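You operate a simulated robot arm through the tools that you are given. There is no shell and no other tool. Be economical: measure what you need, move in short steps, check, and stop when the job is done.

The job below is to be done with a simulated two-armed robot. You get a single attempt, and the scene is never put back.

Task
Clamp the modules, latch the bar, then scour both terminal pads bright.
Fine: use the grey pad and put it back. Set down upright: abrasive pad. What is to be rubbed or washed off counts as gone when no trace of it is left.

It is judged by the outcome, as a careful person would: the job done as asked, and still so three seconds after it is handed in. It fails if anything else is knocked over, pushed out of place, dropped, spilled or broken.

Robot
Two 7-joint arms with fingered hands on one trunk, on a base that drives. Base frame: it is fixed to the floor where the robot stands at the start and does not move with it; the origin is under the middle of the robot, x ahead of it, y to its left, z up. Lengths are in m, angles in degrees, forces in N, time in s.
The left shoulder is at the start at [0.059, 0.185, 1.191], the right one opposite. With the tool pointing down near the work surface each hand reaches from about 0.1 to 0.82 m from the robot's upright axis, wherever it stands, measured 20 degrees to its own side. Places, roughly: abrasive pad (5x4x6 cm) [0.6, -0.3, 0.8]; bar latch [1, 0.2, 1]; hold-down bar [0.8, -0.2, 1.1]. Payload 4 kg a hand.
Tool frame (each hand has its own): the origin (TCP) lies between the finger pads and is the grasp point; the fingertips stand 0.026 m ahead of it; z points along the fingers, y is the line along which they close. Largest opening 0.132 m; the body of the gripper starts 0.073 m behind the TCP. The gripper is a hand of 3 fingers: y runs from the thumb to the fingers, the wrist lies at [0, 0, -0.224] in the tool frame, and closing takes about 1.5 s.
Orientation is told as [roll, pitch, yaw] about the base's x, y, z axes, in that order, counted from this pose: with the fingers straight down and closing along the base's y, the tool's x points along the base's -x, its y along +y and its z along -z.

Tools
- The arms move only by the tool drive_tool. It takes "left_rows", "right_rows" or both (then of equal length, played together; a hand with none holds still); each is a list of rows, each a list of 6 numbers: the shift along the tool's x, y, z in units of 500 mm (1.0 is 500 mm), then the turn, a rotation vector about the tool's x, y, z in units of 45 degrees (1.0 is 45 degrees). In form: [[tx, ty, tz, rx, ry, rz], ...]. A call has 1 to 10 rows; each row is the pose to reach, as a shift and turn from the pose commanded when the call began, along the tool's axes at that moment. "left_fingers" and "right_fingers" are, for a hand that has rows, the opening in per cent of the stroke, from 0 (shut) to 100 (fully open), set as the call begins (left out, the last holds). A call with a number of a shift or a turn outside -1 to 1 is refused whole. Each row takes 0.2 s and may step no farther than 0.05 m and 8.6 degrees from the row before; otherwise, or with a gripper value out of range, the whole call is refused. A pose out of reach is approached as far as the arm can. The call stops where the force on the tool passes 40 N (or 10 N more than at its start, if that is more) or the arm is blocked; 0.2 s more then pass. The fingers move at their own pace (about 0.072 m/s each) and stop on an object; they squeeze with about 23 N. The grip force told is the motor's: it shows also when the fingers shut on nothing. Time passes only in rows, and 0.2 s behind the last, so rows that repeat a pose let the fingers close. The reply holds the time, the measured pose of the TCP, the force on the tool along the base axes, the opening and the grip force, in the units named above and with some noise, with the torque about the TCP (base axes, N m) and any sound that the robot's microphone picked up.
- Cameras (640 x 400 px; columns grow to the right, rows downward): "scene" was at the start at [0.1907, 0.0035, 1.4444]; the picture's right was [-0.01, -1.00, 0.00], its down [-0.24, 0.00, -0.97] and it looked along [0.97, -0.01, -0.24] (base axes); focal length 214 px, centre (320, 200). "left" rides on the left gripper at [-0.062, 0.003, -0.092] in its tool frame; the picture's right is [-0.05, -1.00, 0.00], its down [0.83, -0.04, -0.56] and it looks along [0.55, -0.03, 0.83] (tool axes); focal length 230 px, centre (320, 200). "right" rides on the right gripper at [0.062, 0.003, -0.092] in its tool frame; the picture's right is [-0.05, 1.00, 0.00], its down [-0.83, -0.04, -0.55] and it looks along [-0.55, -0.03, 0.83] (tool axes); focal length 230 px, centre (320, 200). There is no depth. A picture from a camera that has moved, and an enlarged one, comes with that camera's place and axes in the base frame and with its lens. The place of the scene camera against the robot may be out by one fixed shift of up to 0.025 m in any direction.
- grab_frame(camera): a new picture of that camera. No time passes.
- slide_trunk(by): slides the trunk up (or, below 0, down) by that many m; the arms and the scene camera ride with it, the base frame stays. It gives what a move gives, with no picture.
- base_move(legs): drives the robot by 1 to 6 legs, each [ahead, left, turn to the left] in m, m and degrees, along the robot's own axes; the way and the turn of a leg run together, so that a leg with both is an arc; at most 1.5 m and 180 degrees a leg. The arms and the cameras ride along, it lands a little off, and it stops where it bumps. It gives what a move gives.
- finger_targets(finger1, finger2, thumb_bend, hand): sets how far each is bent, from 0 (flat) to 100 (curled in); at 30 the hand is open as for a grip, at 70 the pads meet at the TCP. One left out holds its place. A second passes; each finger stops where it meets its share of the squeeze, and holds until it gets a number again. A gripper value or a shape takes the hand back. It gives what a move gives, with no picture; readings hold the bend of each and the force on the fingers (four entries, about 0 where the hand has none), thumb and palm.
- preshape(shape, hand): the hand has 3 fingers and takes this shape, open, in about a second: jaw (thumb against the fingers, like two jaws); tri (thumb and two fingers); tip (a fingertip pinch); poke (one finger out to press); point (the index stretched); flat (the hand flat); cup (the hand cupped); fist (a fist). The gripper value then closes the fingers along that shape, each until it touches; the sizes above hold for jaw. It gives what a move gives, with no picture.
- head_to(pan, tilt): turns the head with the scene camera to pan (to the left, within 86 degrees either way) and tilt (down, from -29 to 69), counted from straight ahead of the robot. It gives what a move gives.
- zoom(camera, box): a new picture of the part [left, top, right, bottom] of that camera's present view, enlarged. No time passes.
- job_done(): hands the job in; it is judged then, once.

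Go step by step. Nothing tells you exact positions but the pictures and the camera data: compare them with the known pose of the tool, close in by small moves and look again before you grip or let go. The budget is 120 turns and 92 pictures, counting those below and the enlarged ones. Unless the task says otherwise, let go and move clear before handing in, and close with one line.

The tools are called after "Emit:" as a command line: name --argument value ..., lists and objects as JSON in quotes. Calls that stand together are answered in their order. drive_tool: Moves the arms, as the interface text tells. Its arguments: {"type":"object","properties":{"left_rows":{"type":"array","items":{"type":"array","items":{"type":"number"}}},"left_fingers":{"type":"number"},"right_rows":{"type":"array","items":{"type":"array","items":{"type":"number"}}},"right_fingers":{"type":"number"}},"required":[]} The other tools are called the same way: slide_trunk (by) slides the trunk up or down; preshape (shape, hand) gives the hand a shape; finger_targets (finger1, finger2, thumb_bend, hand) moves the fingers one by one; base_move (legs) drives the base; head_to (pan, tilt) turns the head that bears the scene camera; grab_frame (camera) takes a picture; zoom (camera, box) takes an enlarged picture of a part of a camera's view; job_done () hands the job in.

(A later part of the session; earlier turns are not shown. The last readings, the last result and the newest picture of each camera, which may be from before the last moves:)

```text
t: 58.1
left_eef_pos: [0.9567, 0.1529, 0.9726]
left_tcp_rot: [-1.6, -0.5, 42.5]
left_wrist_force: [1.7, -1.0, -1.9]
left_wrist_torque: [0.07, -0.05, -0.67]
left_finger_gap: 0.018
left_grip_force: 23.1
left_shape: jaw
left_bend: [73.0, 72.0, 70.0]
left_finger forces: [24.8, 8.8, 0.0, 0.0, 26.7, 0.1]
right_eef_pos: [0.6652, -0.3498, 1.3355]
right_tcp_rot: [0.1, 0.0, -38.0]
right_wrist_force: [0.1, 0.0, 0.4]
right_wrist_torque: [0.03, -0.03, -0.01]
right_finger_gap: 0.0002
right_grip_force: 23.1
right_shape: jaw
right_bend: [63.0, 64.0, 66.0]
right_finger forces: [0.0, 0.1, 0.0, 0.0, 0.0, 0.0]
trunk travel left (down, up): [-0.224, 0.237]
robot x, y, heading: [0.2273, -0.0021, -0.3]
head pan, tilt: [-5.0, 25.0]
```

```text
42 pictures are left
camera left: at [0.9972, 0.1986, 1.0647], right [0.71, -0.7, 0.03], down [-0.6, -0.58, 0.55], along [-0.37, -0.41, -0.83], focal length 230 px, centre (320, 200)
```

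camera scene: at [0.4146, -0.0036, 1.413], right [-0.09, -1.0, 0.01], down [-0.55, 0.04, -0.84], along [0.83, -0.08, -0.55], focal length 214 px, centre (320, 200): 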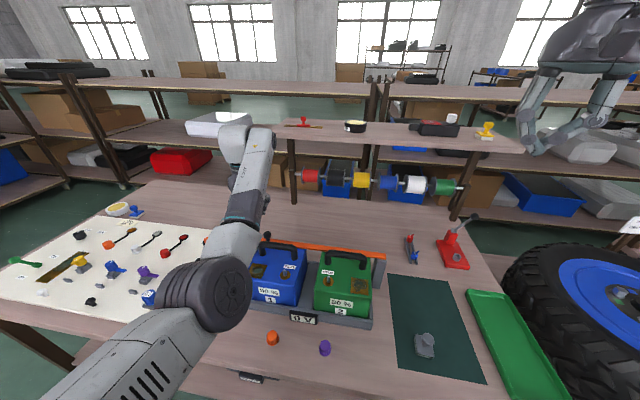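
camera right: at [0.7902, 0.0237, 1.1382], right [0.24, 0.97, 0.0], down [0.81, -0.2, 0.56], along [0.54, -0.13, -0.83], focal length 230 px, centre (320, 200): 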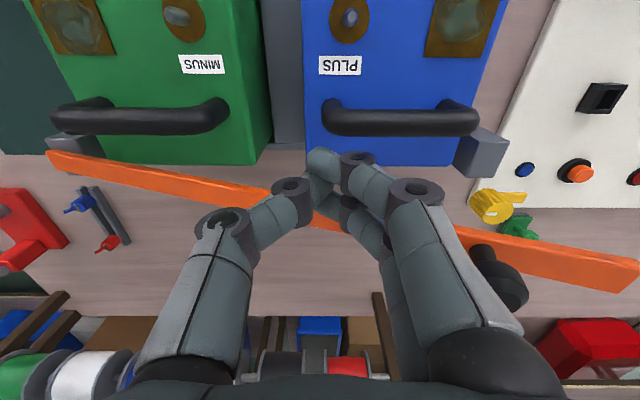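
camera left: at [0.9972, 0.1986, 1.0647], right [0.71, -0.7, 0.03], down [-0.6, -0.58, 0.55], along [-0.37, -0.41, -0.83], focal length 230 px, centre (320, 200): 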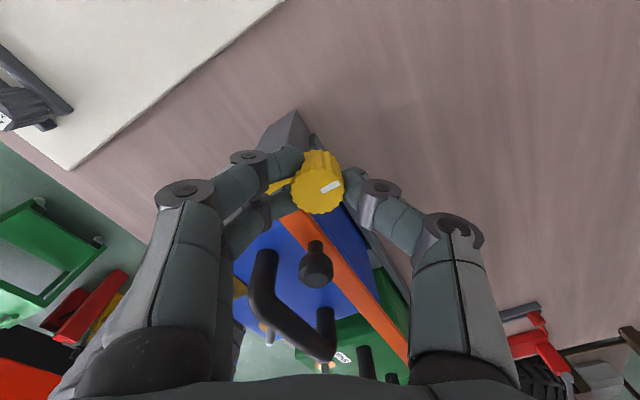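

Emit:
drive_tool --left_rows '[[0, 0, 0, 0, 0, 0], [0, 0, 0, 0, 0, 0], [0, 0, 0, 0, 0, 0], [0, 0, -0.05, 0, 0, 0], [0, 0, -0.13, 0, 0, 0], [0, 0, -0.22, 0, 0, 0], [0, 0, -0.3, 0, 0, 0]]' --left_fingers 32

Emit:
drive_tool --left_rows '[[0, 0.06, -0.02, 0, 0, 0], [0, 0.12, -0.02, 0, 0, 0], [0, 0.18, -0.02, 0, 0, 0], [0, 0.24, -0.02, 0, 0, 0], [0, 0.3, -0.02, 0, 0, 0], [0, 0.36, -0.02, 0, 0, 0]]'

Emit:
grab_frame --camera "left"

Emit:
zoom --camera "scene" --box '[220, 210, 400, 330]'

```text
t: 59.7
left_eef_pos: [0.9572, 0.1561, 1.1245]
left_tcp_rot: [-1.5, -0.4, 42.4]
left_wrist_force: [0.6, 0.0, -0.6]
left_wrist_torque: [-0.03, -0.01, -0.01]
left_finger_gap: 0.0421
left_grip_force: 0.1
left_shape: jaw
left_bend: [74.0, 74.0, 70.0]
left_finger forces: [0.0, 0.0, 0.0, 0.0, 0.0, 0.0]
left hand out of reach, approached as far as the arm can: row 6, 7
right_eef_pos: [0.6627, -0.3496, 1.3375]
right_tcp_rot: [0.2, -0.1, -38.1]
right_wrist_force: [0.1, -0.1, 0.1]
right_wrist_torque: [0.0, -0.03, -0.01]
right_finger_gap: 0.0
right_grip_force: 23.3
right_shape: jaw
right_bend: [63.0, 64.0, 66.0]
right_finger forces: [0.1, 0.1, 0.0, 0.0, 0.1, 0.1]
trunk travel left (down, up): [-0.224, 0.237]
robot x, y, heading: [0.2298, 0.0002, -0.1]
head pan, tilt: [-5.0, 25.0]
```

```text
t: 61.1
left_eef_pos: [0.9067, 0.3204, 1.1327]
left_tcp_rot: [-1.6, -0.3, 42.4]
left_wrist_force: [0.5, -0.5, 0.1]
left_wrist_torque: [0.01, 0.01, -0.01]
left_finger_gap: 0.0419
left_grip_force: 0.1
left_shape: jaw
left_bend: [74.0, 74.0, 70.0]
left_finger forces: [0.1, 0.0, 0.0, 0.1, 0.1, 0.1]
left hand out of reach, approached as far as the arm can: row 1, 2, 3, 4, 5, 6
right_eef_pos: [0.6639, -0.3491, 1.3366]
right_tcp_rot: [0.2, 0.0, -38.0]
right_wrist_force: [0.3, 0.4, 0.3]
right_wrist_torque: [-0.02, -0.03, -0.02]
right_finger_gap: 0.0
right_grip_force: 22.5
right_shape: jaw
right_bend: [63.0, 64.0, 66.0]
right_finger forces: [0.1, 0.1, 0.1, 0.1, 0.1, 0.0]
trunk travel left (down, up): [-0.224, 0.237]
robot x, y, heading: [0.2276, 0.0045, -0.3]
head pan, tilt: [-5.0, 25.0]
```

```text
41 pictures are left
camera left: at [0.9484, 0.3665, 1.2254], right [0.71, -0.7, 0.03], down [-0.6, -0.58, 0.55], along [-0.37, -0.41, -0.83], focal length 230 px, centre (320, 200)
```

left: 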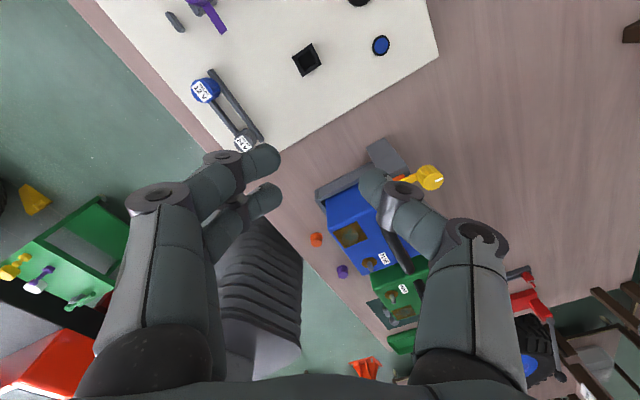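

```text
3.33 times, centred on (310, 270) of scene
camera zoom: at [0.4139, -0.0037, 1.4131], right [-0.09, -1.0, 0.01], down [-0.55, 0.04, -0.84], along [0.83, -0.08, -0.55], focal length 715 px, centre (353, -33)
```

zoom: 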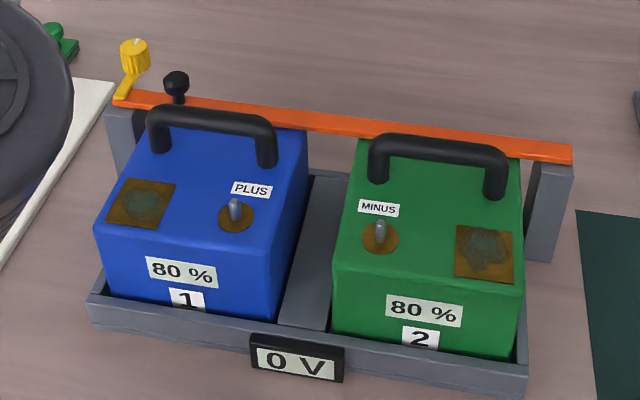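

Emit:
zoom --camera "scene" --box '[236, 212, 276, 242]'

```text
13.33 times, centred on (256, 227) of scene
camera zoom: at [0.4139, -0.0037, 1.4131], right [-0.09, -1.0, 0.01], down [-0.55, 0.04, -0.84], along [0.83, -0.08, -0.55], focal length 2860 px, centre (1173, -160)
```

zoom: 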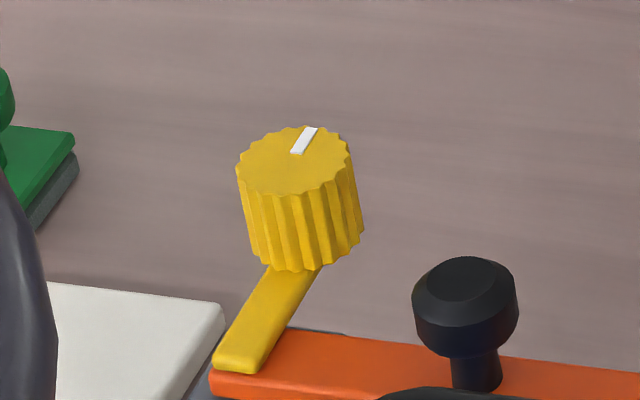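

The lever now lies across the bar end, so the bar is latched. Next I bring the right hand over the abrasive pad and the left arm aside.

Emit:
drive_tool --right_rows '[[0.02, 0.001, 0.08, 0, 0, 0], [0.04, 0.002, 0.16, 0, 0, 0], [0.06, 0.004, 0.25, 0, 0, 0], [0.08, 0.006, 0.33, 0, 0, 0], [0.1, 0.008, 0.41, 0, 0, 0], [0.117, 0.008, 0.5, 0, 0, 0]]' --left_rows '[[-0.01, 0.06, -0.02, 0, 0, 0], [-0.02, 0.12, -0.04, 0, 0, 0], [-0.03, 0.18, -0.06, 0, 0, 0], [-0.04, 0.24, -0.08, 0, 0, 0], [-0.05, 0.3, -0.1, 0, 0, 0], [-0.06, 0.36, -0.12, 0, 0, 0]]' --right_fingers 50

Emit:
grab_frame --camera "right"

Emit:
grab_frame --camera "scene"

```text
t: 62.5
left_eef_pos: [0.8051, 0.4752, 1.1879]
left_tcp_rot: [-1.6, -0.4, 42.4]
left_wrist_force: [-0.1, -0.6, -0.1]
left_wrist_torque: [-0.03, 0.01, 0.0]
left_finger_gap: 0.042
left_grip_force: 0.1
left_shape: jaw
left_bend: [74.0, 74.0, 70.0]
left_finger forces: [0.0, 0.0, 0.0, 0.0, 0.0, 0.0]
right_eef_pos: [0.62, -0.311, 1.0881]
right_tcp_rot: [0.2, -0.2, -38.1]
right_wrist_force: [0.5, 0.1, -0.4]
right_wrist_torque: [0.02, 0.01, -0.01]
right_finger_gap: 0.066
right_grip_force: 0.1
right_shape: jaw
right_bend: [73.0, 73.0, 70.0]
right_finger forces: [0.0, 0.1, 0.0, 0.0, 0.0, 0.1]
trunk travel left (down, up): [-0.224, 0.237]
robot x, y, heading: [0.2279, -0.002, 0.1]
head pan, tilt: [-5.0, 25.0]
```

```text
38 pictures are left
camera right: at [0.5747, -0.2686, 1.1794], right [0.66, 0.75, 0.0], down [0.63, -0.55, 0.56], along [0.42, -0.36, -0.83], focal length 230 px, centre (320, 200)
```

right: 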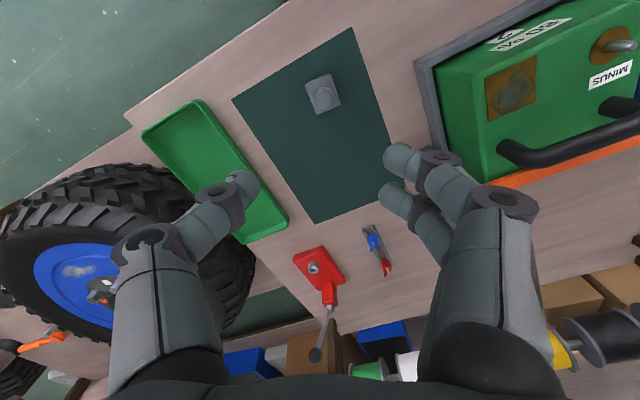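

```text
37 pictures are left
camera scene: at [0.4135, -0.0035, 1.4132], right [-0.09, -1.0, 0.01], down [-0.55, 0.04, -0.84], along [0.83, -0.08, -0.55], focal length 214 px, centre (320, 200)
```

scene: 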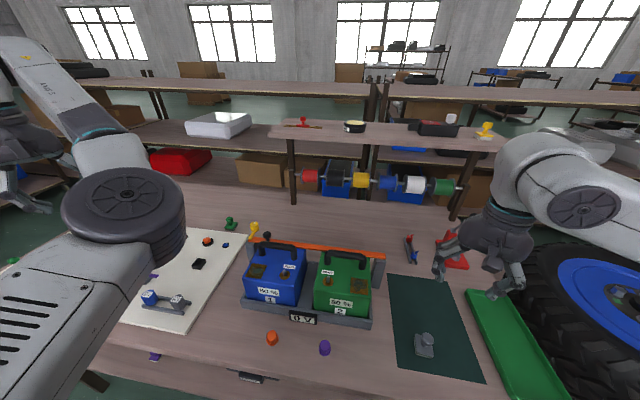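

Emit:
drive_tool --right_rows '[[0.01, 0.01, 0.07, 0, 0, -0.14], [0.019, 0.018, 0.14, 0, 0, -0.28], [0.019, 0.018, 0.21, 0, 0, -0.4], [0.019, 0.018, 0.276, 0, 0, -0.4]]'

Emit:
grab_frame --camera "right"

```text
t: 63.7
left_eef_pos: [0.8046, 0.4723, 1.1906]
left_tcp_rot: [-1.6, -0.5, 42.3]
left_wrist_force: [-0.1, 0.4, 0.3]
left_wrist_torque: [0.02, -0.05, 0.04]
left_finger_gap: 0.0418
left_grip_force: 0.0
left_shape: jaw
left_bend: [74.0, 74.0, 70.0]
left_finger forces: [0.0, 0.1, 0.1, 0.1, 0.0, 0.0]
right_eef_pos: [0.6379, -0.2783, 0.9634]
right_tcp_rot: [2.8, -1.8, -17.9]
right_wrist_force: [-0.1, 0.4, 0.4]
right_wrist_torque: [0.04, 0.0, 0.01]
right_finger_gap: 0.0659
right_grip_force: 0.1
right_shape: jaw
right_bend: [73.0, 73.0, 70.0]
right_finger forces: [0.1, 0.0, 0.0, 0.0, 0.0, 0.0]
right hand out of reach, approached as far as the arm can: row 2, 3, 4
trunk travel left (down, up): [-0.224, 0.237]
robot x, y, heading: [0.2283, -0.0008, -0.1]
head pan, tilt: [-5.0, 25.0]
stopped in row 4 (right hand): the arm was blocked; the commanded pose is now the measured one
```

```text
36 pictures are left
camera right: at [0.5762, -0.2586, 1.0544], right [0.35, 0.93, 0.05], down [0.75, -0.32, 0.58], along [0.56, -0.17, -0.81], focal length 230 px, centre (320, 200)
```

right: 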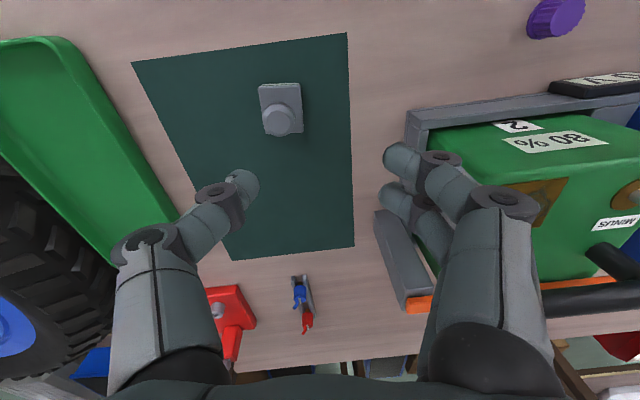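

Emit:
drive_tool --right_rows '[[0, -0.02, -0.08, 0, 0, 0], [0, -0.02, -0.16, 0, 0, 0], [0, -0.02, -0.2, 0, 0, 0]]'

Emit:
base_move --legs '[[-0.14, 0, 0]]'

```text
t: 64.5
left_eef_pos: [0.8067, 0.4757, 1.1877]
left_tcp_rot: [-1.5, -0.3, 42.4]
left_wrist_force: [0.6, 0.1, 0.4]
left_wrist_torque: [-0.01, 0.02, 0.02]
left_finger_gap: 0.042
left_grip_force: 0.1
left_shape: jaw
left_bend: [74.0, 74.0, 70.0]
left_finger forces: [0.1, 0.0, 0.1, 0.0, 0.0, 0.1]
right_eef_pos: [0.6313, -0.2882, 1.0621]
right_tcp_rot: [2.7, -1.7, -17.8]
right_wrist_force: [0.3, 0.2, 0.6]
right_wrist_torque: [0.05, 0.01, 0.01]
right_finger_gap: 0.066
right_grip_force: 0.1
right_shape: jaw
right_bend: [73.0, 73.0, 70.0]
right_finger forces: [0.1, 0.0, 0.0, 0.1, 0.1, 0.0]
trunk travel left (down, up): [-0.224, 0.237]
robot x, y, heading: [0.2252, 0.0005, -0.2]
head pan, tilt: [-5.0, 25.0]
```

```text
t: 65.8
left_eef_pos: [0.6697, 0.4765, 1.1882]
left_tcp_rot: [-1.6, -0.3, 42.4]
left_wrist_force: [0.5, -0.1, -0.8]
left_wrist_torque: [0.03, -0.03, -0.02]
left_finger_gap: 0.0419
left_grip_force: 0.0
left_shape: jaw
left_bend: [74.0, 74.0, 70.0]
left_finger forces: [0.0, 0.0, 0.1, 0.0, 0.0, 0.0]
right_eef_pos: [0.4933, -0.2881, 1.0631]
right_tcp_rot: [2.8, -1.7, -17.8]
right_wrist_force: [0.0, 1.4, -0.6]
right_wrist_torque: [-0.02, 0.01, 0.02]
right_finger_gap: 0.0662
right_grip_force: 0.2
right_shape: jaw
right_bend: [73.0, 73.0, 70.0]
right_finger forces: [0.1, 0.1, 0.1, 0.0, 0.0, 0.0]
trunk travel left (down, up): [-0.224, 0.237]
robot x, y, heading: [0.0901, -0.0012, 0.1]
head pan, tilt: [-5.0, 25.0]
```

Emit:
drive_tool --right_rows '[[-0.07, 0.014, 0.03, 0.03, 0.02, -0.03], [-0.14, 0.028, 0.06, 0.062, 0.038, -0.067], [-0.21, 0.042, 0.12, 0.062, 0.038, -0.067], [-0.275, 0.054, 0.18, 0.062, 0.038, -0.067], [-0.275, 0.054, 0.226, 0.062, 0.038, -0.067]]'

Emit:
grab_frame --camera "right"

```text
t: 67.0
left_eef_pos: [0.6659, 0.4755, 1.1887]
left_tcp_rot: [-1.6, -0.4, 42.3]
left_wrist_force: [-0.1, 0.3, 0.0]
left_wrist_torque: [0.0, -0.03, -0.03]
left_finger_gap: 0.0419
left_grip_force: 0.0
left_shape: jaw
left_bend: [74.0, 74.0, 70.0]
left_finger forces: [0.1, 0.0, 0.0, 0.0, 0.0, 0.0]
right_eef_pos: [0.636, -0.3013, 0.9573]
right_tcp_rot: [-0.1, -0.4, -14.6]
right_wrist_force: [0.0, -0.3, -0.6]
right_wrist_torque: [0.01, -0.02, -0.01]
right_finger_gap: 0.0661
right_grip_force: 0.0
right_shape: jaw
right_bend: [73.0, 73.0, 70.0]
right_finger forces: [0.0, 0.0, 0.0, 0.0, 0.0, 0.0]
trunk travel left (down, up): [-0.224, 0.237]
robot x, y, heading: [0.0881, -0.002, 0.2]
head pan, tilt: [-5.0, 25.0]
```

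```text
35 pictures are left
camera right: at [0.5791, -0.2821, 1.0491], right [0.3, 0.95, 0.0], down [0.79, -0.25, 0.56], along [0.53, -0.17, -0.83], focal length 230 px, centre (320, 200)
```

right: 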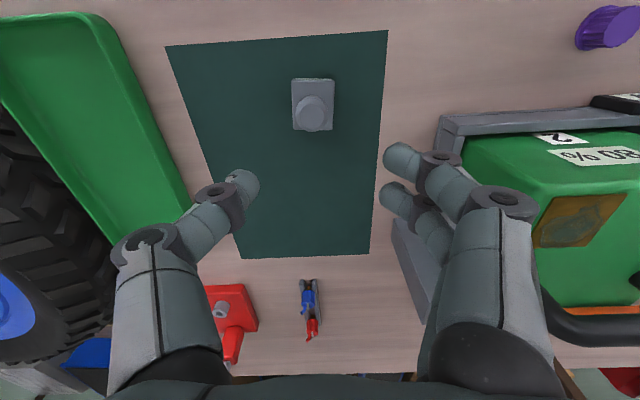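

Emit:
drive_tool --right_rows '[[0.015, -0.006, 0.06, 0, 0, 0], [0.015, -0.006, 0.12, 0, 0, 0], [0.015, -0.006, 0.18, 0, 0, 0]]'

Emit:
grab_frame --camera "right"

```text
t: 67.8
left_eef_pos: [0.6676, 0.4756, 1.1875]
left_tcp_rot: [-1.5, -0.4, 42.3]
left_wrist_force: [0.2, 0.6, 1.0]
left_wrist_torque: [-0.04, -0.03, 0.03]
left_finger_gap: 0.0419
left_grip_force: 0.0
left_shape: jaw
left_bend: [74.0, 74.0, 70.0]
left_finger forces: [0.1, 0.0, 0.1, 0.0, 0.0, 0.1]
right_eef_pos: [0.6315, -0.302, 0.8669]
right_tcp_rot: [-0.1, -0.2, -14.7]
right_wrist_force: [-0.5, 0.3, -0.4]
right_wrist_torque: [-0.01, 0.03, -0.01]
right_finger_gap: 0.0659
right_grip_force: 0.1
right_shape: jaw
right_bend: [73.0, 73.0, 70.0]
right_finger forces: [0.0, 0.0, 0.1, 0.1, 0.0, 0.0]
trunk travel left (down, up): [-0.224, 0.237]
robot x, y, heading: [0.0931, -0.0021, -0.3]
head pan, tilt: [-5.0, 25.0]
```

```text
34 pictures are left
camera right: at [0.5722, -0.2819, 0.9585], right [0.3, 0.95, 0.0], down [0.79, -0.25, 0.56], along [0.53, -0.17, -0.83], focal length 230 px, centre (320, 200)
```

right: 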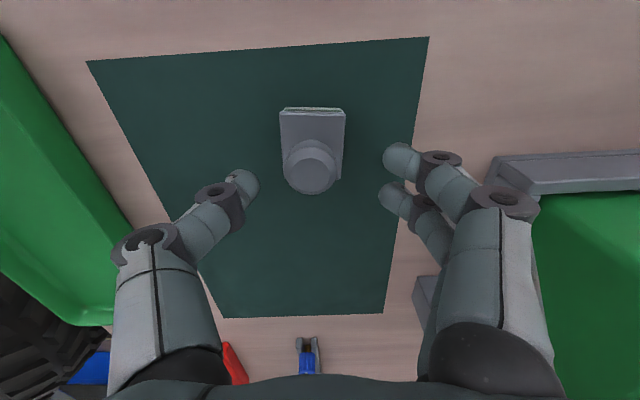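

Emit:
drive_tool --right_rows '[[0.017, -0.007, 0.0, 0, 0, 0], [0.017, -0.007, 0.025, 0, 0, 0], [0.017, -0.007, 0.048, 0, 0, 0]]'

Emit:
grab_frame --camera "right"

```text
t: 68.7
left_eef_pos: [0.6666, 0.4764, 1.1883]
left_tcp_rot: [-1.6, -0.4, 42.4]
left_wrist_force: [-0.7, -0.8, -0.3]
left_wrist_torque: [0.01, -0.01, -0.02]
left_finger_gap: 0.0421
left_grip_force: 0.0
left_shape: jaw
left_bend: [74.0, 74.0, 70.0]
left_finger forces: [0.2, 0.0, 0.0, 0.1, 0.1, 0.1]
right_eef_pos: [0.6204, -0.3021, 0.842]
right_tcp_rot: [-0.2, -0.4, -14.7]
right_wrist_force: [0.0, 0.8, -0.8]
right_wrist_torque: [-0.01, -0.05, 0.05]
right_finger_gap: 0.0661
right_grip_force: 0.0
right_shape: jaw
right_bend: [73.0, 73.0, 70.0]
right_finger forces: [0.0, 0.0, 0.0, 0.0, 0.0, 0.0]
trunk travel left (down, up): [-0.224, 0.237]
robot x, y, heading: [0.0886, -0.0012, -0.1]
head pan, tilt: [-5.0, 25.0]
```

```text
33 pictures are left
camera right: at [0.563, -0.2836, 0.9342], right [0.3, 0.95, 0.0], down [0.79, -0.25, 0.56], along [0.53, -0.17, -0.83], focal length 230 px, centre (320, 200)
```

right: 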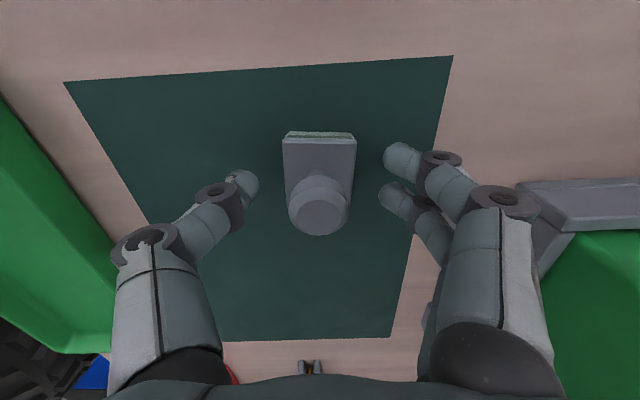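

Emit:
drive_tool --right_rows '[[0, 0, 0, 0, 0, 0], [0, 0, 0, 0, 0, 0], [0, 0, 0, 0, 0, 0], [0, 0, 0, 0, 0, 0], [0, 0, 0, 0, 0, 0]]' --right_fingers 0

Emit:
grab_frame --camera "right"

```text
t: 69.8
left_eef_pos: [0.666, 0.477, 1.1887]
left_tcp_rot: [-1.5, -0.4, 42.5]
left_wrist_force: [-0.1, -0.3, 1.2]
left_wrist_torque: [-0.05, 0.02, -0.01]
left_finger_gap: 0.042
left_grip_force: 0.0
left_shape: jaw
left_bend: [74.0, 74.0, 70.0]
left_finger forces: [0.0, 0.0, 0.0, 0.0, 0.0, 0.0]
right_eef_pos: [0.6217, -0.3024, 0.8432]
right_tcp_rot: [-0.1, -0.4, -14.7]
right_wrist_force: [1.3, 0.4, 8.3]
right_wrist_torque: [0.18, -0.06, -0.07]
right_finger_gap: 0.0258
right_grip_force: 23.8
right_shape: jaw
right_bend: [73.0, 73.0, 70.0]
right_finger forces: [11.7, 12.2, 0.0, 0.0, 23.9, 0.0]
trunk travel left (down, up): [-0.224, 0.237]
robot x, y, heading: [0.0921, -0.0035, -0.2]
head pan, tilt: [-5.0, 25.0]
```

```text
32 pictures are left
camera right: at [0.563, -0.2834, 0.9351], right [0.3, 0.95, 0.0], down [0.79, -0.25, 0.56], along [0.53, -0.17, -0.83], focal length 230 px, centre (320, 200)
```

right: 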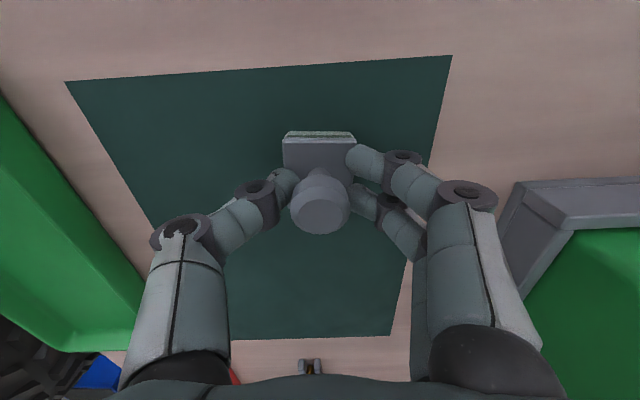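

Emit:
drive_tool --right_rows '[[0, 0, -0.04, 0, 0, 0], [0, 0, -0.12, 0, 0, 0], [0, 0, -0.2, 0, 0, 0], [0, 0, -0.28, 0, 0, 0], [0, 0, -0.36, 0, 0, 0], [0, 0.06, -0.43, 0, 0, 0], [0, 0.14, -0.43, 0, 0, 0], [-0.02, 0.22, -0.43, 0, 0, 0]]'

Emit:
grab_frame --camera "right"

```text
t: 71.7
left_eef_pos: [0.6691, 0.4762, 1.1883]
left_tcp_rot: [-1.6, -0.4, 42.5]
left_wrist_force: [0.4, -0.4, -0.3]
left_wrist_torque: [-0.04, 0.0, 0.0]
left_finger_gap: 0.0421
left_grip_force: 0.0
left_shape: jaw
left_bend: [74.0, 74.0, 70.0]
left_finger forces: [0.1, 0.0, 0.0, 0.0, 0.0, 0.0]
right_eef_pos: [0.6581, -0.1959, 1.0571]
right_tcp_rot: [-0.2, -0.1, -14.7]
right_wrist_force: [0.4, -0.4, -1.4]
right_wrist_torque: [-0.02, 0.01, -0.02]
right_finger_gap: 0.0225
right_grip_force: 23.2
right_shape: jaw
right_bend: [74.0, 73.0, 71.0]
right_finger forces: [9.4, 10.6, 0.0, 0.0, 19.9, 0.0]
trunk travel left (down, up): [-0.224, 0.237]
robot x, y, heading: [0.0912, -0.0002, -0.1]
head pan, tilt: [-5.0, 25.0]
```

```text
31 pictures are left
camera right: at [0.6002, -0.1772, 1.1486], right [0.31, 0.95, 0.0], down [0.79, -0.25, 0.56], along [0.53, -0.17, -0.83], focal length 230 px, centre (320, 200)
```

right: 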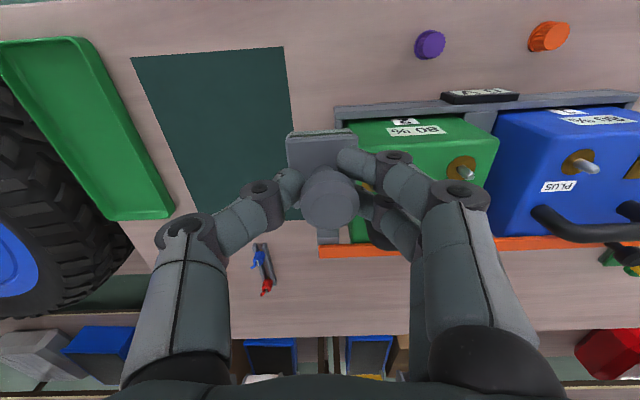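

Emit:
drive_tool --right_rows '[[-0.06, 0.07, 0, 0, 0, 0], [-0.122, 0.144, 0, 0, 0, 0], [-0.122, 0.144, 0.05, 0, 0, 0], [-0.122, 0.144, 0.1, 0, 0, 0]]'

Emit:
zoom --camera "scene" --box '[290, 190, 410, 290]'

Emit:
grab_frame --camera "right"

```text
t: 72.7
left_eef_pos: [0.6676, 0.4768, 1.1879]
left_tcp_rot: [-1.5, -0.3, 42.4]
left_wrist_force: [0.0, -0.1, -0.5]
left_wrist_torque: [-0.03, 0.02, 0.0]
left_finger_gap: 0.0421
left_grip_force: 0.0
left_shape: jaw
left_bend: [74.0, 74.0, 70.0]
left_finger forces: [0.1, 0.0, 0.1, 0.0, 0.0, 0.0]
right_eef_pos: [0.7359, -0.1439, 1.0058]
right_tcp_rot: [-0.1, -0.2, -14.7]
right_wrist_force: [-0.1, 0.2, -1.1]
right_wrist_torque: [0.0, 0.02, -0.02]
right_finger_gap: 0.0224
right_grip_force: 22.8
right_shape: jaw
right_bend: [74.0, 73.0, 71.0]
right_finger forces: [9.3, 10.7, 0.0, 0.1, 19.5, 0.0]
trunk travel left (down, up): [-0.224, 0.237]
robot x, y, heading: [0.0872, -0.002, -0.3]
head pan, tilt: [-5.0, 25.0]
```

```text
4.00 times, centred on (350, 240) of scene
camera zoom: at [0.2772, -0.0028, 1.4129], right [-0.09, -1.0, 0.01], down [-0.55, 0.04, -0.84], along [0.83, -0.08, -0.55], focal length 858 px, centre (200, 40)
```

zoom: 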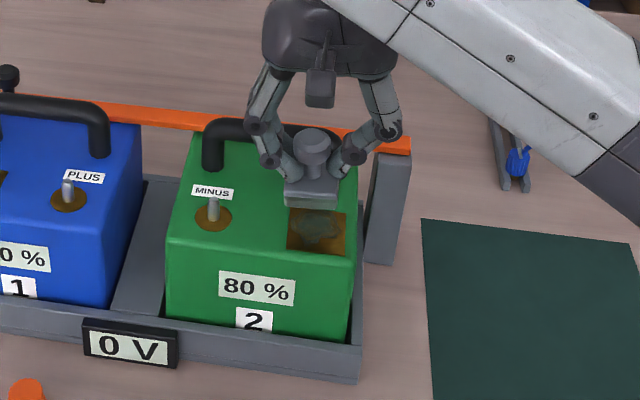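

```text
29 pictures are left
camera right: at [0.6776, -0.124, 1.0985], right [0.3, 0.95, 0.0], down [0.79, -0.25, 0.56], along [0.53, -0.17, -0.83], focal length 230 px, centre (320, 200)
```

right: 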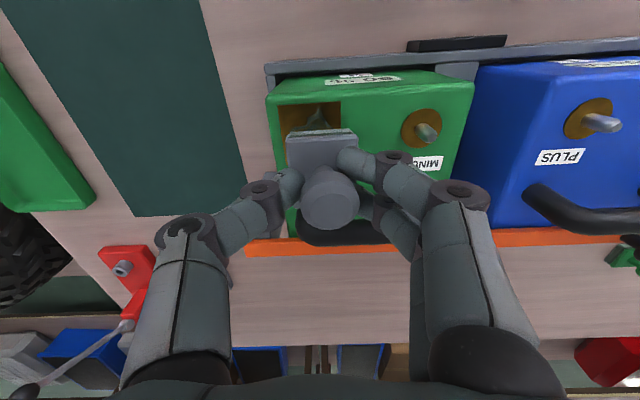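

Emit:
drive_tool --right_rows '[[0.024, -0.012, 0, 0, 0, 0], [0.024, -0.012, 0.02, 0, 0, 0], [0.024, -0.012, 0.04, 0, 0, 0], [0.024, -0.012, 0.046, 0, 0, 0]]'

Emit:
zoom --camera "scene" --box '[310, 200, 390, 260]'

```text
t: 73.7
left_eef_pos: [0.6665, 0.4752, 1.1884]
left_tcp_rot: [-1.6, -0.4, 42.4]
left_wrist_force: [0.7, 0.3, -0.6]
left_wrist_torque: [0.0, 0.01, 0.01]
left_finger_gap: 0.0423
left_grip_force: 0.0
left_shape: jaw
left_bend: [74.0, 74.0, 70.0]
left_finger forces: [0.1, 0.0, 0.1, 0.1, 0.1, 0.0]
right_eef_pos: [0.7224, -0.1461, 0.9841]
right_tcp_rot: [-0.1, -0.2, -14.8]
right_wrist_force: [0.4, 0.2, -0.4]
right_wrist_torque: [0.01, 0.01, 0.01]
right_finger_gap: 0.0221
right_grip_force: 23.1
right_shape: jaw
right_bend: [74.0, 73.0, 71.0]
right_finger forces: [9.2, 10.7, 0.0, 0.1, 19.4, 0.0]
trunk travel left (down, up): [-0.224, 0.237]
robot x, y, heading: [0.0908, 0.0058, -0.3]
head pan, tilt: [-5.0, 25.0]
```

```text
6.67 times, centred on (350, 230) of scene
camera zoom: at [0.2762, -0.0033, 1.4131], right [-0.09, -1.0, 0.01], down [-0.55, 0.04, -0.84], along [0.83, -0.08, -0.55], focal length 1430 px, centre (120, 0)
```

zoom: 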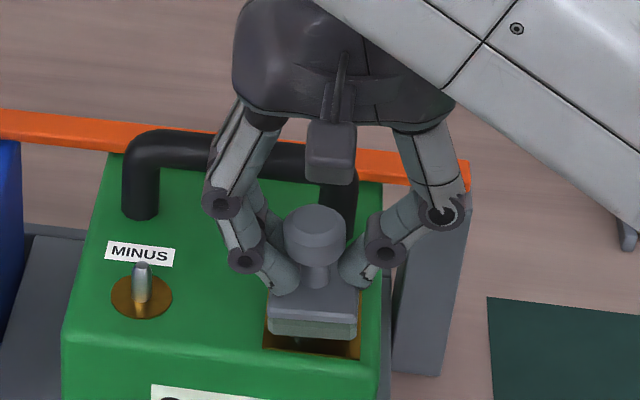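

Emit:
drive_tool --right_rows '[[0.018, 0, 0.0, 0, 0, 0], [0.018, 0, 0.006, 0, 0, 0], [0.018, 0, 0.012, 0, 0, 0]]'

Emit:
drive_tool --right_rows '[[0, 0, 0.004, 0, 0, 0], [0, 0, 0.008, 0, 0, 0]]'

```text
t: 74.5
left_eef_pos: [0.6669, 0.4745, 1.1884]
left_tcp_rot: [-1.7, -0.4, 42.3]
left_wrist_force: [-0.1, -0.5, -0.6]
left_wrist_torque: [-0.02, 0.0, 0.01]
left_finger_gap: 0.0419
left_grip_force: 0.0
left_shape: jaw
left_bend: [74.0, 74.0, 70.0]
left_finger forces: [0.1, 0.0, 0.1, 0.1, 0.0, 0.0]
right_eef_pos: [0.714, -0.144, 0.9781]
right_tcp_rot: [-0.1, -0.2, -14.7]
right_wrist_force: [-0.6, 0.5, -0.4]
right_wrist_torque: [-0.02, -0.03, -0.02]
right_finger_gap: 0.0223
right_grip_force: 23.4
right_shape: jaw
right_bend: [74.0, 73.0, 71.0]
right_finger forces: [9.5, 10.7, 0.0, 0.0, 19.4, 0.0]
trunk travel left (down, up): [-0.224, 0.237]
robot x, y, heading: [0.0892, 0.0007, -0.2]
head pan, tilt: [-5.0, 25.0]
```

```text
t: 75.0
left_eef_pos: [0.6667, 0.4758, 1.1882]
left_tcp_rot: [-1.5, -0.4, 42.6]
left_wrist_force: [0.7, 0.2, 0.3]
left_wrist_torque: [0.03, -0.02, 0.01]
left_finger_gap: 0.042
left_grip_force: 0.0
left_shape: jaw
left_bend: [74.0, 74.0, 70.0]
left_finger forces: [0.0, 0.1, 0.1, 0.0, 0.1, 0.0]
right_eef_pos: [0.7132, -0.1434, 0.9748]
right_tcp_rot: [-0.1, -0.3, -14.7]
right_wrist_force: [0.1, -0.1, -1.4]
right_wrist_torque: [0.0, 0.01, 0.02]
right_finger_gap: 0.0221
right_grip_force: 23.5
right_shape: jaw
right_bend: [74.0, 73.0, 71.0]
right_finger forces: [9.4, 10.7, 0.0, 0.0, 19.4, 0.1]
trunk travel left (down, up): [-0.224, 0.237]
robot x, y, heading: [0.0925, -0.0028, -0.2]
head pan, tilt: [-5.0, 25.0]
```

Emit:
drive_tool --right_rows '[[0, 0, 0.006, 0, 0, 0], [0, 0, 0.012, 0, 0, 0]]'

Emit:
drive_tool --right_rows '[[0, 0, 0.006, 0, 0, 0], [0, 0, 0.01, 0, 0, 0]]'

```text
t: 75.7
left_eef_pos: [0.6667, 0.4757, 1.1889]
left_tcp_rot: [-1.6, -0.3, 42.5]
left_wrist_force: [0.9, 0.2, -0.5]
left_wrist_torque: [0.04, -0.02, 0.03]
left_finger_gap: 0.0421
left_grip_force: 0.1
left_shape: jaw
left_bend: [74.0, 74.0, 70.0]
left_finger forces: [0.0, 0.0, 0.0, 0.0, 0.0, 0.0]
right_eef_pos: [0.7141, -0.1449, 0.9695]
right_tcp_rot: [-0.1, -0.5, -14.7]
right_wrist_force: [0.8, -2.1, 7.1]
right_wrist_torque: [0.13, 0.0, -0.06]
right_finger_gap: 0.023
right_grip_force: 23.4
right_shape: jaw
right_bend: [75.0, 74.0, 71.0]
right_finger forces: [9.7, 12.0, 0.0, 0.0, 20.7, 0.0]
trunk travel left (down, up): [-0.224, 0.237]
robot x, y, heading: [0.0907, 0.0009, 0.1]
head pan, tilt: [-5.0, 25.0]
```

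```text
t: 76.2
left_eef_pos: [0.6656, 0.4754, 1.1898]
left_tcp_rot: [-1.7, -0.5, 42.5]
left_wrist_force: [0.1, -0.1, 0.9]
left_wrist_torque: [0.02, 0.01, -0.02]
left_finger_gap: 0.0422
left_grip_force: 0.1
left_shape: jaw
left_bend: [74.0, 74.0, 70.0]
left_finger forces: [0.0, 0.0, 0.0, 0.0, 0.1, 0.1]
right_eef_pos: [0.7139, -0.1448, 0.9686]
right_tcp_rot: [0.1, -0.6, -14.8]
right_wrist_force: [4.4, -3.3, 27.2]
right_wrist_torque: [0.07, -0.11, 0.01]
right_finger_gap: 0.0243
right_grip_force: 22.8
right_shape: jaw
right_bend: [76.0, 75.0, 72.0]
right_finger forces: [9.9, 18.3, 0.1, 0.0, 24.5, 0.0]
trunk travel left (down, up): [-0.224, 0.237]
robot x, y, heading: [0.0908, 0.0012, -0.3]
head pan, tilt: [-5.0, 25.0]
```

Emit:
drive_tool --right_rows '[[0.03, 0, -0.004, 0, 0, 0], [-0.03, 0, -0.004, 0, 0, 0], [0.03, 0.02, -0.004, 0, 0, 0], [-0.03, 0.02, -0.004, 0, 0, 0], [0.03, 0, -0.004, 0, 0, 0], [-0.03, 0, -0.004, 0, 0, 0], [0.03, -0.02, -0.004, 0, 0, 0], [-0.03, -0.02, -0.004, 0, 0, 0], [0.03, -0.02, -0.004, 0, 0, 0], [0, 0, -0.004, 0, 0, 0]]'

Emit:
zoom --camera "scene" --box '[310, 200, 390, 260]'

```text
t: 78.5
left_eef_pos: [0.6635, 0.4765, 1.1902]
left_tcp_rot: [-1.7, -0.5, 42.4]
left_wrist_force: [0.5, 0.7, 0.8]
left_wrist_torque: [0.01, -0.01, -0.02]
left_finger_gap: 0.0421
left_grip_force: 0.1
left_shape: jaw
left_bend: [74.0, 74.0, 70.0]
left_finger forces: [0.0, 0.0, 0.0, 0.0, 0.1, 0.0]
right_eef_pos: [0.7096, -0.1454, 0.9676]
right_tcp_rot: [-0.3, -0.4, -14.7]
right_wrist_force: [-6.9, -3.1, 25.1]
right_wrist_torque: [0.06, 0.09, 0.02]
right_finger_gap: 0.0258
right_grip_force: 23.1
right_shape: jaw
right_bend: [76.0, 75.0, 72.0]
right_finger forces: [11.9, 22.2, 0.0, 0.0, 25.4, 0.0]
trunk travel left (down, up): [-0.224, 0.237]
robot x, y, heading: [0.0921, -0.0017, -0.1]
head pan, tilt: [-5.0, 25.0]
```

```text
6.67 times, centred on (350, 230) of scene
camera zoom: at [0.2717, -0.0028, 1.4137], right [-0.09, -1.0, 0.01], down [-0.55, 0.04, -0.84], along [0.83, -0.08, -0.55], focal length 1430 px, centre (120, 0)
```

zoom: 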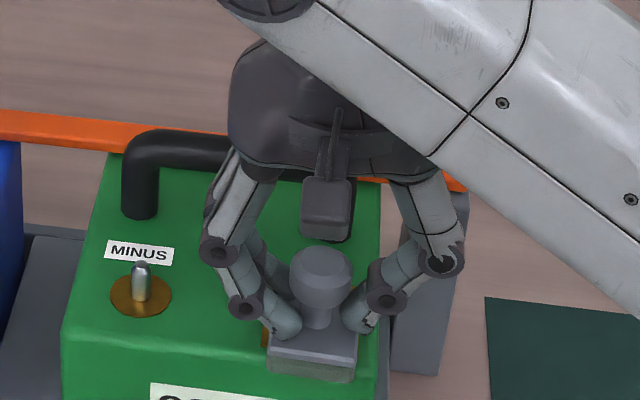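

Emit:
drive_tool --right_rows '[[-0.03, 0, -0.002, 0, 0, 0], [-0.07, 0, -0.002, 0, 0, 0], [0.01, 0, -0.002, 0, 0, 0], [-0.07, 0.025, -0.002, 0, 0, 0], [0.01, 0.025, -0.002, 0, 0, 0], [-0.07, 0, -0.002, 0, 0, 0], [0.01, 0, -0.002, 0, 0, 0], [-0.07, -0.025, -0.002, 0, 0, 0], [0.01, -0.025, -0.002, 0, 0, 0], [-0.03, 0, -0.002, 0, 0, 0]]'

Emit:
drive_tool --right_rows '[[-0.04, 0.02, 0, 0, 0, 0], [0.04, 0.02, 0, 0, 0, 0], [-0.04, 0, 0, 0, 0, 0], [0.04, 0, 0, 0, 0, 0], [-0.04, -0.02, 0, 0, 0, 0], [0.04, -0.02, 0, 0, 0, 0], [0, 0, 0, 0, 0, 0], [0, 0, -0.05, 0, 0, 0], [-0.02, -0.05, -0.12, 0, 0, 0]]'

Emit:
zoom --camera "scene" --box '[310, 200, 390, 260]'

```text
t: 80.7
left_eef_pos: [0.6652, 0.4776, 1.1885]
left_tcp_rot: [-1.8, -0.4, 42.4]
left_wrist_force: [-0.6, -0.2, -0.1]
left_wrist_torque: [-0.05, 0.04, -0.01]
left_finger_gap: 0.0418
left_grip_force: 0.1
left_shape: jaw
left_bend: [74.0, 74.0, 70.0]
left_finger forces: [0.0, 0.0, 0.0, 0.1, 0.1, 0.0]
right_eef_pos: [0.7261, -0.1471, 0.9679]
right_tcp_rot: [-0.2, -0.2, -14.6]
right_wrist_force: [-5.3, -3.0, 17.9]
right_wrist_torque: [0.09, 0.06, 0.03]
right_finger_gap: 0.0249
right_grip_force: 23.1
right_shape: jaw
right_bend: [75.0, 75.0, 72.0]
right_finger forces: [12.5, 21.6, 0.0, 0.0, 23.1, 0.1]
trunk travel left (down, up): [-0.224, 0.237]
robot x, y, heading: [0.0911, -0.0006, -0.0]
head pan, tilt: [-5.0, 25.0]
```

```text
t: 82.7
left_eef_pos: [0.6648, 0.4744, 1.1908]
left_tcp_rot: [-1.6, -0.5, 42.5]
left_wrist_force: [-0.1, 0.6, 1.2]
left_wrist_torque: [-0.01, -0.03, 0.0]
left_finger_gap: 0.042
left_grip_force: 0.0
left_shape: jaw
left_bend: [74.0, 74.0, 70.0]
left_finger forces: [0.0, 0.0, 0.1, 0.1, 0.0, 0.0]
right_eef_pos: [0.7301, -0.1767, 1.0265]
right_tcp_rot: [-0.1, -0.2, -14.7]
right_wrist_force: [-0.6, 0.5, -1.0]
right_wrist_torque: [-0.03, -0.02, 0.0]
right_finger_gap: 0.0234
right_grip_force: 22.9
right_shape: jaw
right_bend: [74.0, 74.0, 72.0]
right_finger forces: [10.6, 12.1, 0.0, 0.1, 17.8, 0.0]
trunk travel left (down, up): [-0.224, 0.237]
robot x, y, heading: [0.0932, 0.0012, -0.2]
head pan, tilt: [-5.0, 25.0]
```

```text
6.67 times, centred on (350, 230) of scene
camera zoom: at [0.2734, -0.0049, 1.4135], right [-0.09, -1.0, 0.01], down [-0.55, 0.04, -0.84], along [0.83, -0.08, -0.55], focal length 1430 px, centre (120, 0)
```

zoom: 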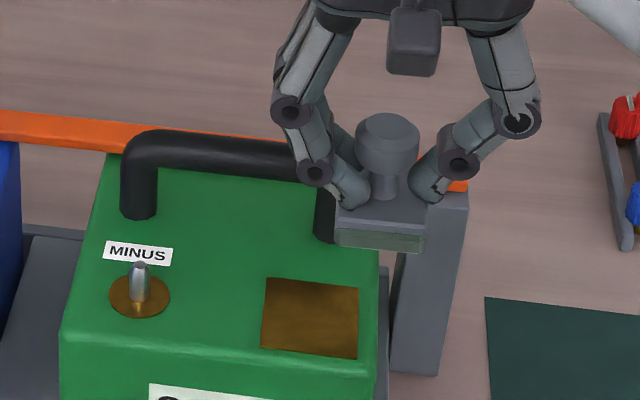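

Green pad is clean. Now drive slightly closer and take the pad to the blue module's terminal.

Emit:
drive_tool --right_rows '[[0.05, 0, -0.06, 0, 0, 0], [0.1, 0, -0.13, 0, 0, 0], [0.15, 0, -0.13, 0, 0, 0]]'

Emit:
base_move --legs '[[0.08, 0, 0]]'

```text
t: 83.5
left_eef_pos: [0.6678, 0.4765, 1.1884]
left_tcp_rot: [-1.6, -0.2, 42.4]
left_wrist_force: [0.1, -0.2, -0.5]
left_wrist_torque: [-0.03, 0.02, 0.03]
left_finger_gap: 0.0422
left_grip_force: 0.1
left_shape: jaw
left_bend: [74.0, 74.0, 70.0]
left_finger forces: [0.1, 0.0, 0.0, 0.0, 0.1, 0.0]
right_eef_pos: [0.66, -0.1549, 1.091]
right_tcp_rot: [-0.1, -0.2, -14.7]
right_wrist_force: [-0.4, -0.4, -0.4]
right_wrist_torque: [0.03, -0.03, 0.04]
right_finger_gap: 0.0232
right_grip_force: 22.8
right_shape: jaw
right_bend: [74.0, 74.0, 72.0]
right_finger forces: [10.6, 11.8, 0.1, 0.1, 17.8, 0.0]
trunk travel left (down, up): [-0.224, 0.237]
robot x, y, heading: [0.0895, -0.0011, -0.2]
head pan, tilt: [-5.0, 25.0]
```

```text
t: 84.5
left_eef_pos: [0.7475, 0.4753, 1.189]
left_tcp_rot: [-1.6, -0.5, 42.4]
left_wrist_force: [0.0, 0.1, -0.3]
left_wrist_torque: [0.03, 0.0, 0.02]
left_finger_gap: 0.042
left_grip_force: 0.1
left_shape: jaw
left_bend: [74.0, 74.0, 70.0]
left_finger forces: [0.1, 0.0, 0.0, 0.0, 0.1, 0.1]
right_eef_pos: [0.7388, -0.1557, 1.0919]
right_tcp_rot: [0.0, -0.3, -14.7]
right_wrist_force: [0.8, -0.1, -0.6]
right_wrist_torque: [-0.04, 0.06, 0.01]
right_finger_gap: 0.0236
right_grip_force: 22.9
right_shape: jaw
right_bend: [74.0, 74.0, 72.0]
right_finger forces: [10.6, 11.8, 0.0, 0.0, 17.8, 0.0]
trunk travel left (down, up): [-0.224, 0.237]
robot x, y, heading: [0.1724, 0.0004, 0.1]
head pan, tilt: [-5.0, 25.0]
```

Emit:
drive_tool --right_rows '[[0.004, 0.083, 0, 0, 0, 0], [0.008, 0.166, 0, 0, 0, 0], [0.013, 0.249, 0, 0, 0, 0], [0.018, 0.332, 0, 0, 0, 0], [0.022, 0.415, 0, 0, 0, 0], [0.027, 0.5, 0, 0, 0, 0], [0.032, 0.578, 0, 0, 0, 0], [0.032, 0.578, 0.06, 0, 0, 0], [0.032, 0.578, 0.12, 0, 0, 0]]'

Emit:
zoom --camera "scene" --box '[220, 190, 340, 290]'

Emit:
grab_frame --camera "right"

```text
t: 86.5
left_eef_pos: [0.7497, 0.4749, 1.1879]
left_tcp_rot: [-1.6, -0.3, 42.3]
left_wrist_force: [-0.8, -0.2, -0.2]
left_wrist_torque: [-0.02, 0.02, -0.03]
left_finger_gap: 0.0421
left_grip_force: 0.1
left_shape: jaw
left_bend: [74.0, 74.0, 70.0]
left_finger forces: [0.1, 0.1, 0.1, 0.0, 0.0, 0.0]
right_eef_pos: [0.7983, 0.129, 1.0283]
right_tcp_rot: [-0.1, -0.2, -14.6]
right_wrist_force: [0.1, -0.3, -1.3]
right_wrist_torque: [0.01, -0.01, 0.0]
right_finger_gap: 0.0232
right_grip_force: 23.0
right_shape: jaw
right_bend: [74.0, 74.0, 72.0]
right_finger forces: [10.6, 11.5, 0.0, 0.0, 17.6, 0.1]
trunk travel left (down, up): [-0.224, 0.237]
robot x, y, heading: [0.1712, -0.0024, -0.2]
head pan, tilt: [-5.0, 25.0]
```

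```text
4.00 times, centred on (280, 240) of scene
camera zoom: at [0.357, -0.0029, 1.413], right [-0.09, -1.0, 0.01], down [-0.55, 0.04, -0.84], along [0.83, -0.08, -0.55], focal length 858 px, centre (480, 40)
```

zoom: 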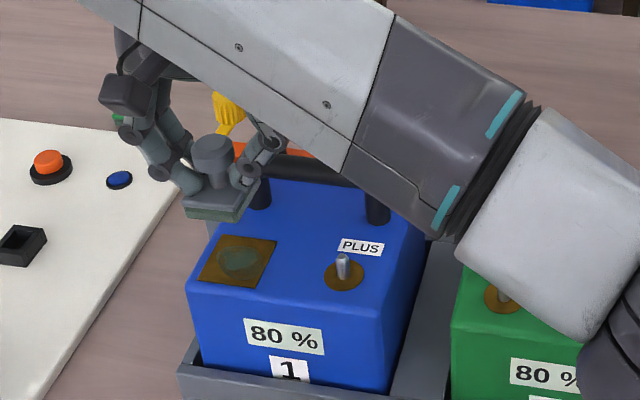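

```text
24 pictures are left
camera right: at [0.7403, 0.1478, 1.1211], right [0.3, 0.95, 0.0], down [0.79, -0.25, 0.56], along [0.53, -0.17, -0.83], focal length 230 px, centre (320, 200)
```

right: 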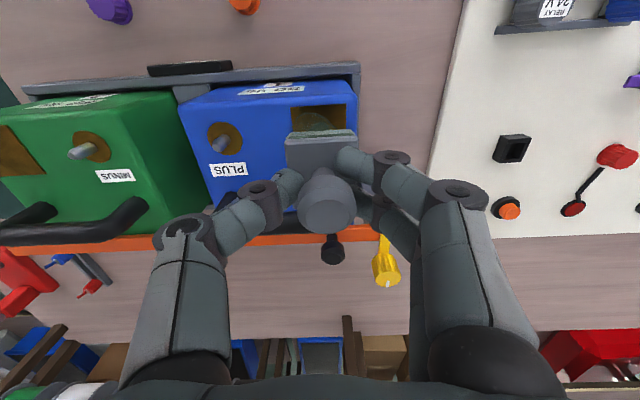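

Emit:
drive_tool --right_rows '[[0, 0, 0.05, 0, 0, 0], [0, 0, 0.09, 0, 0, 0], [0, 0, 0.108, 0, 0, 0], [0, 0, 0.114, 0, 0, 0], [0, 0, 0.119, 0, 0, 0]]'

Emit:
zoom --camera "scene" --box '[240, 205, 320, 265]'

```text
t: 87.7
left_eef_pos: [0.7481, 0.4746, 1.1889]
left_tcp_rot: [-1.6, -0.5, 42.4]
left_wrist_force: [0.1, 1.1, -0.2]
left_wrist_torque: [0.01, 0.03, -0.02]
left_finger_gap: 0.0419
left_grip_force: 0.0
left_shape: jaw
left_bend: [74.0, 74.0, 70.0]
left_finger forces: [0.1, 0.1, 0.0, 0.0, 0.0, 0.0]
right_eef_pos: [0.7976, 0.1277, 0.9706]
right_tcp_rot: [-0.1, -0.3, -14.8]
right_wrist_force: [0.4, 0.2, 0.1]
right_wrist_torque: [-0.03, 0.01, 0.02]
right_finger_gap: 0.0231
right_grip_force: 22.6
right_shape: jaw
right_bend: [74.0, 74.0, 72.0]
right_finger forces: [10.4, 11.6, 0.0, 0.0, 17.6, 0.0]
trunk travel left (down, up): [-0.224, 0.237]
robot x, y, heading: [0.1709, 0.0028, -0.2]
head pan, tilt: [-5.0, 25.0]
```

```text
6.67 times, centred on (280, 235) of scene
camera zoom: at [0.3564, -0.0033, 1.4131], right [-0.09, -1.0, 0.01], down [-0.55, 0.04, -0.84], along [0.83, -0.08, -0.55], focal length 1430 px, centre (587, -33)
```

zoom: 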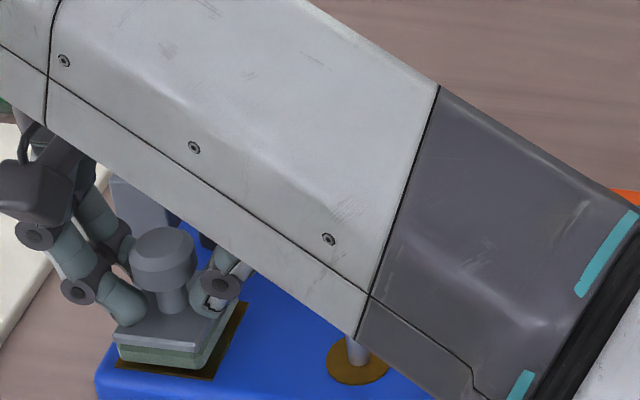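

Emit:
drive_tool --right_rows '[[0, 0, 0.006, 0, 0, 0], [0, 0, 0.01, 0, 0, 0]]'

```text
t: 88.3
left_eef_pos: [0.7467, 0.4758, 1.1897]
left_tcp_rot: [-1.5, -0.4, 42.4]
left_wrist_force: [0.8, 0.1, 0.5]
left_wrist_torque: [-0.02, 0.01, -0.04]
left_finger_gap: 0.0421
left_grip_force: 0.0
left_shape: jaw
left_bend: [74.0, 74.0, 70.0]
left_finger forces: [0.1, 0.1, 0.1, 0.1, 0.1, 0.1]
right_eef_pos: [0.7974, 0.1286, 0.9685]
right_tcp_rot: [0.0, -0.4, -14.7]
right_wrist_force: [0.8, -1.0, 10.1]
right_wrist_torque: [0.15, -0.22, -0.02]
right_finger_gap: 0.0234
right_grip_force: 22.9
right_shape: jaw
right_bend: [75.0, 74.0, 71.0]
right_finger forces: [10.8, 20.4, 0.0, 0.0, 20.1, 0.0]
trunk travel left (down, up): [-0.224, 0.237]
robot x, y, heading: [0.1731, -0.0005, 0.2]
head pan, tilt: [-5.0, 25.0]
```

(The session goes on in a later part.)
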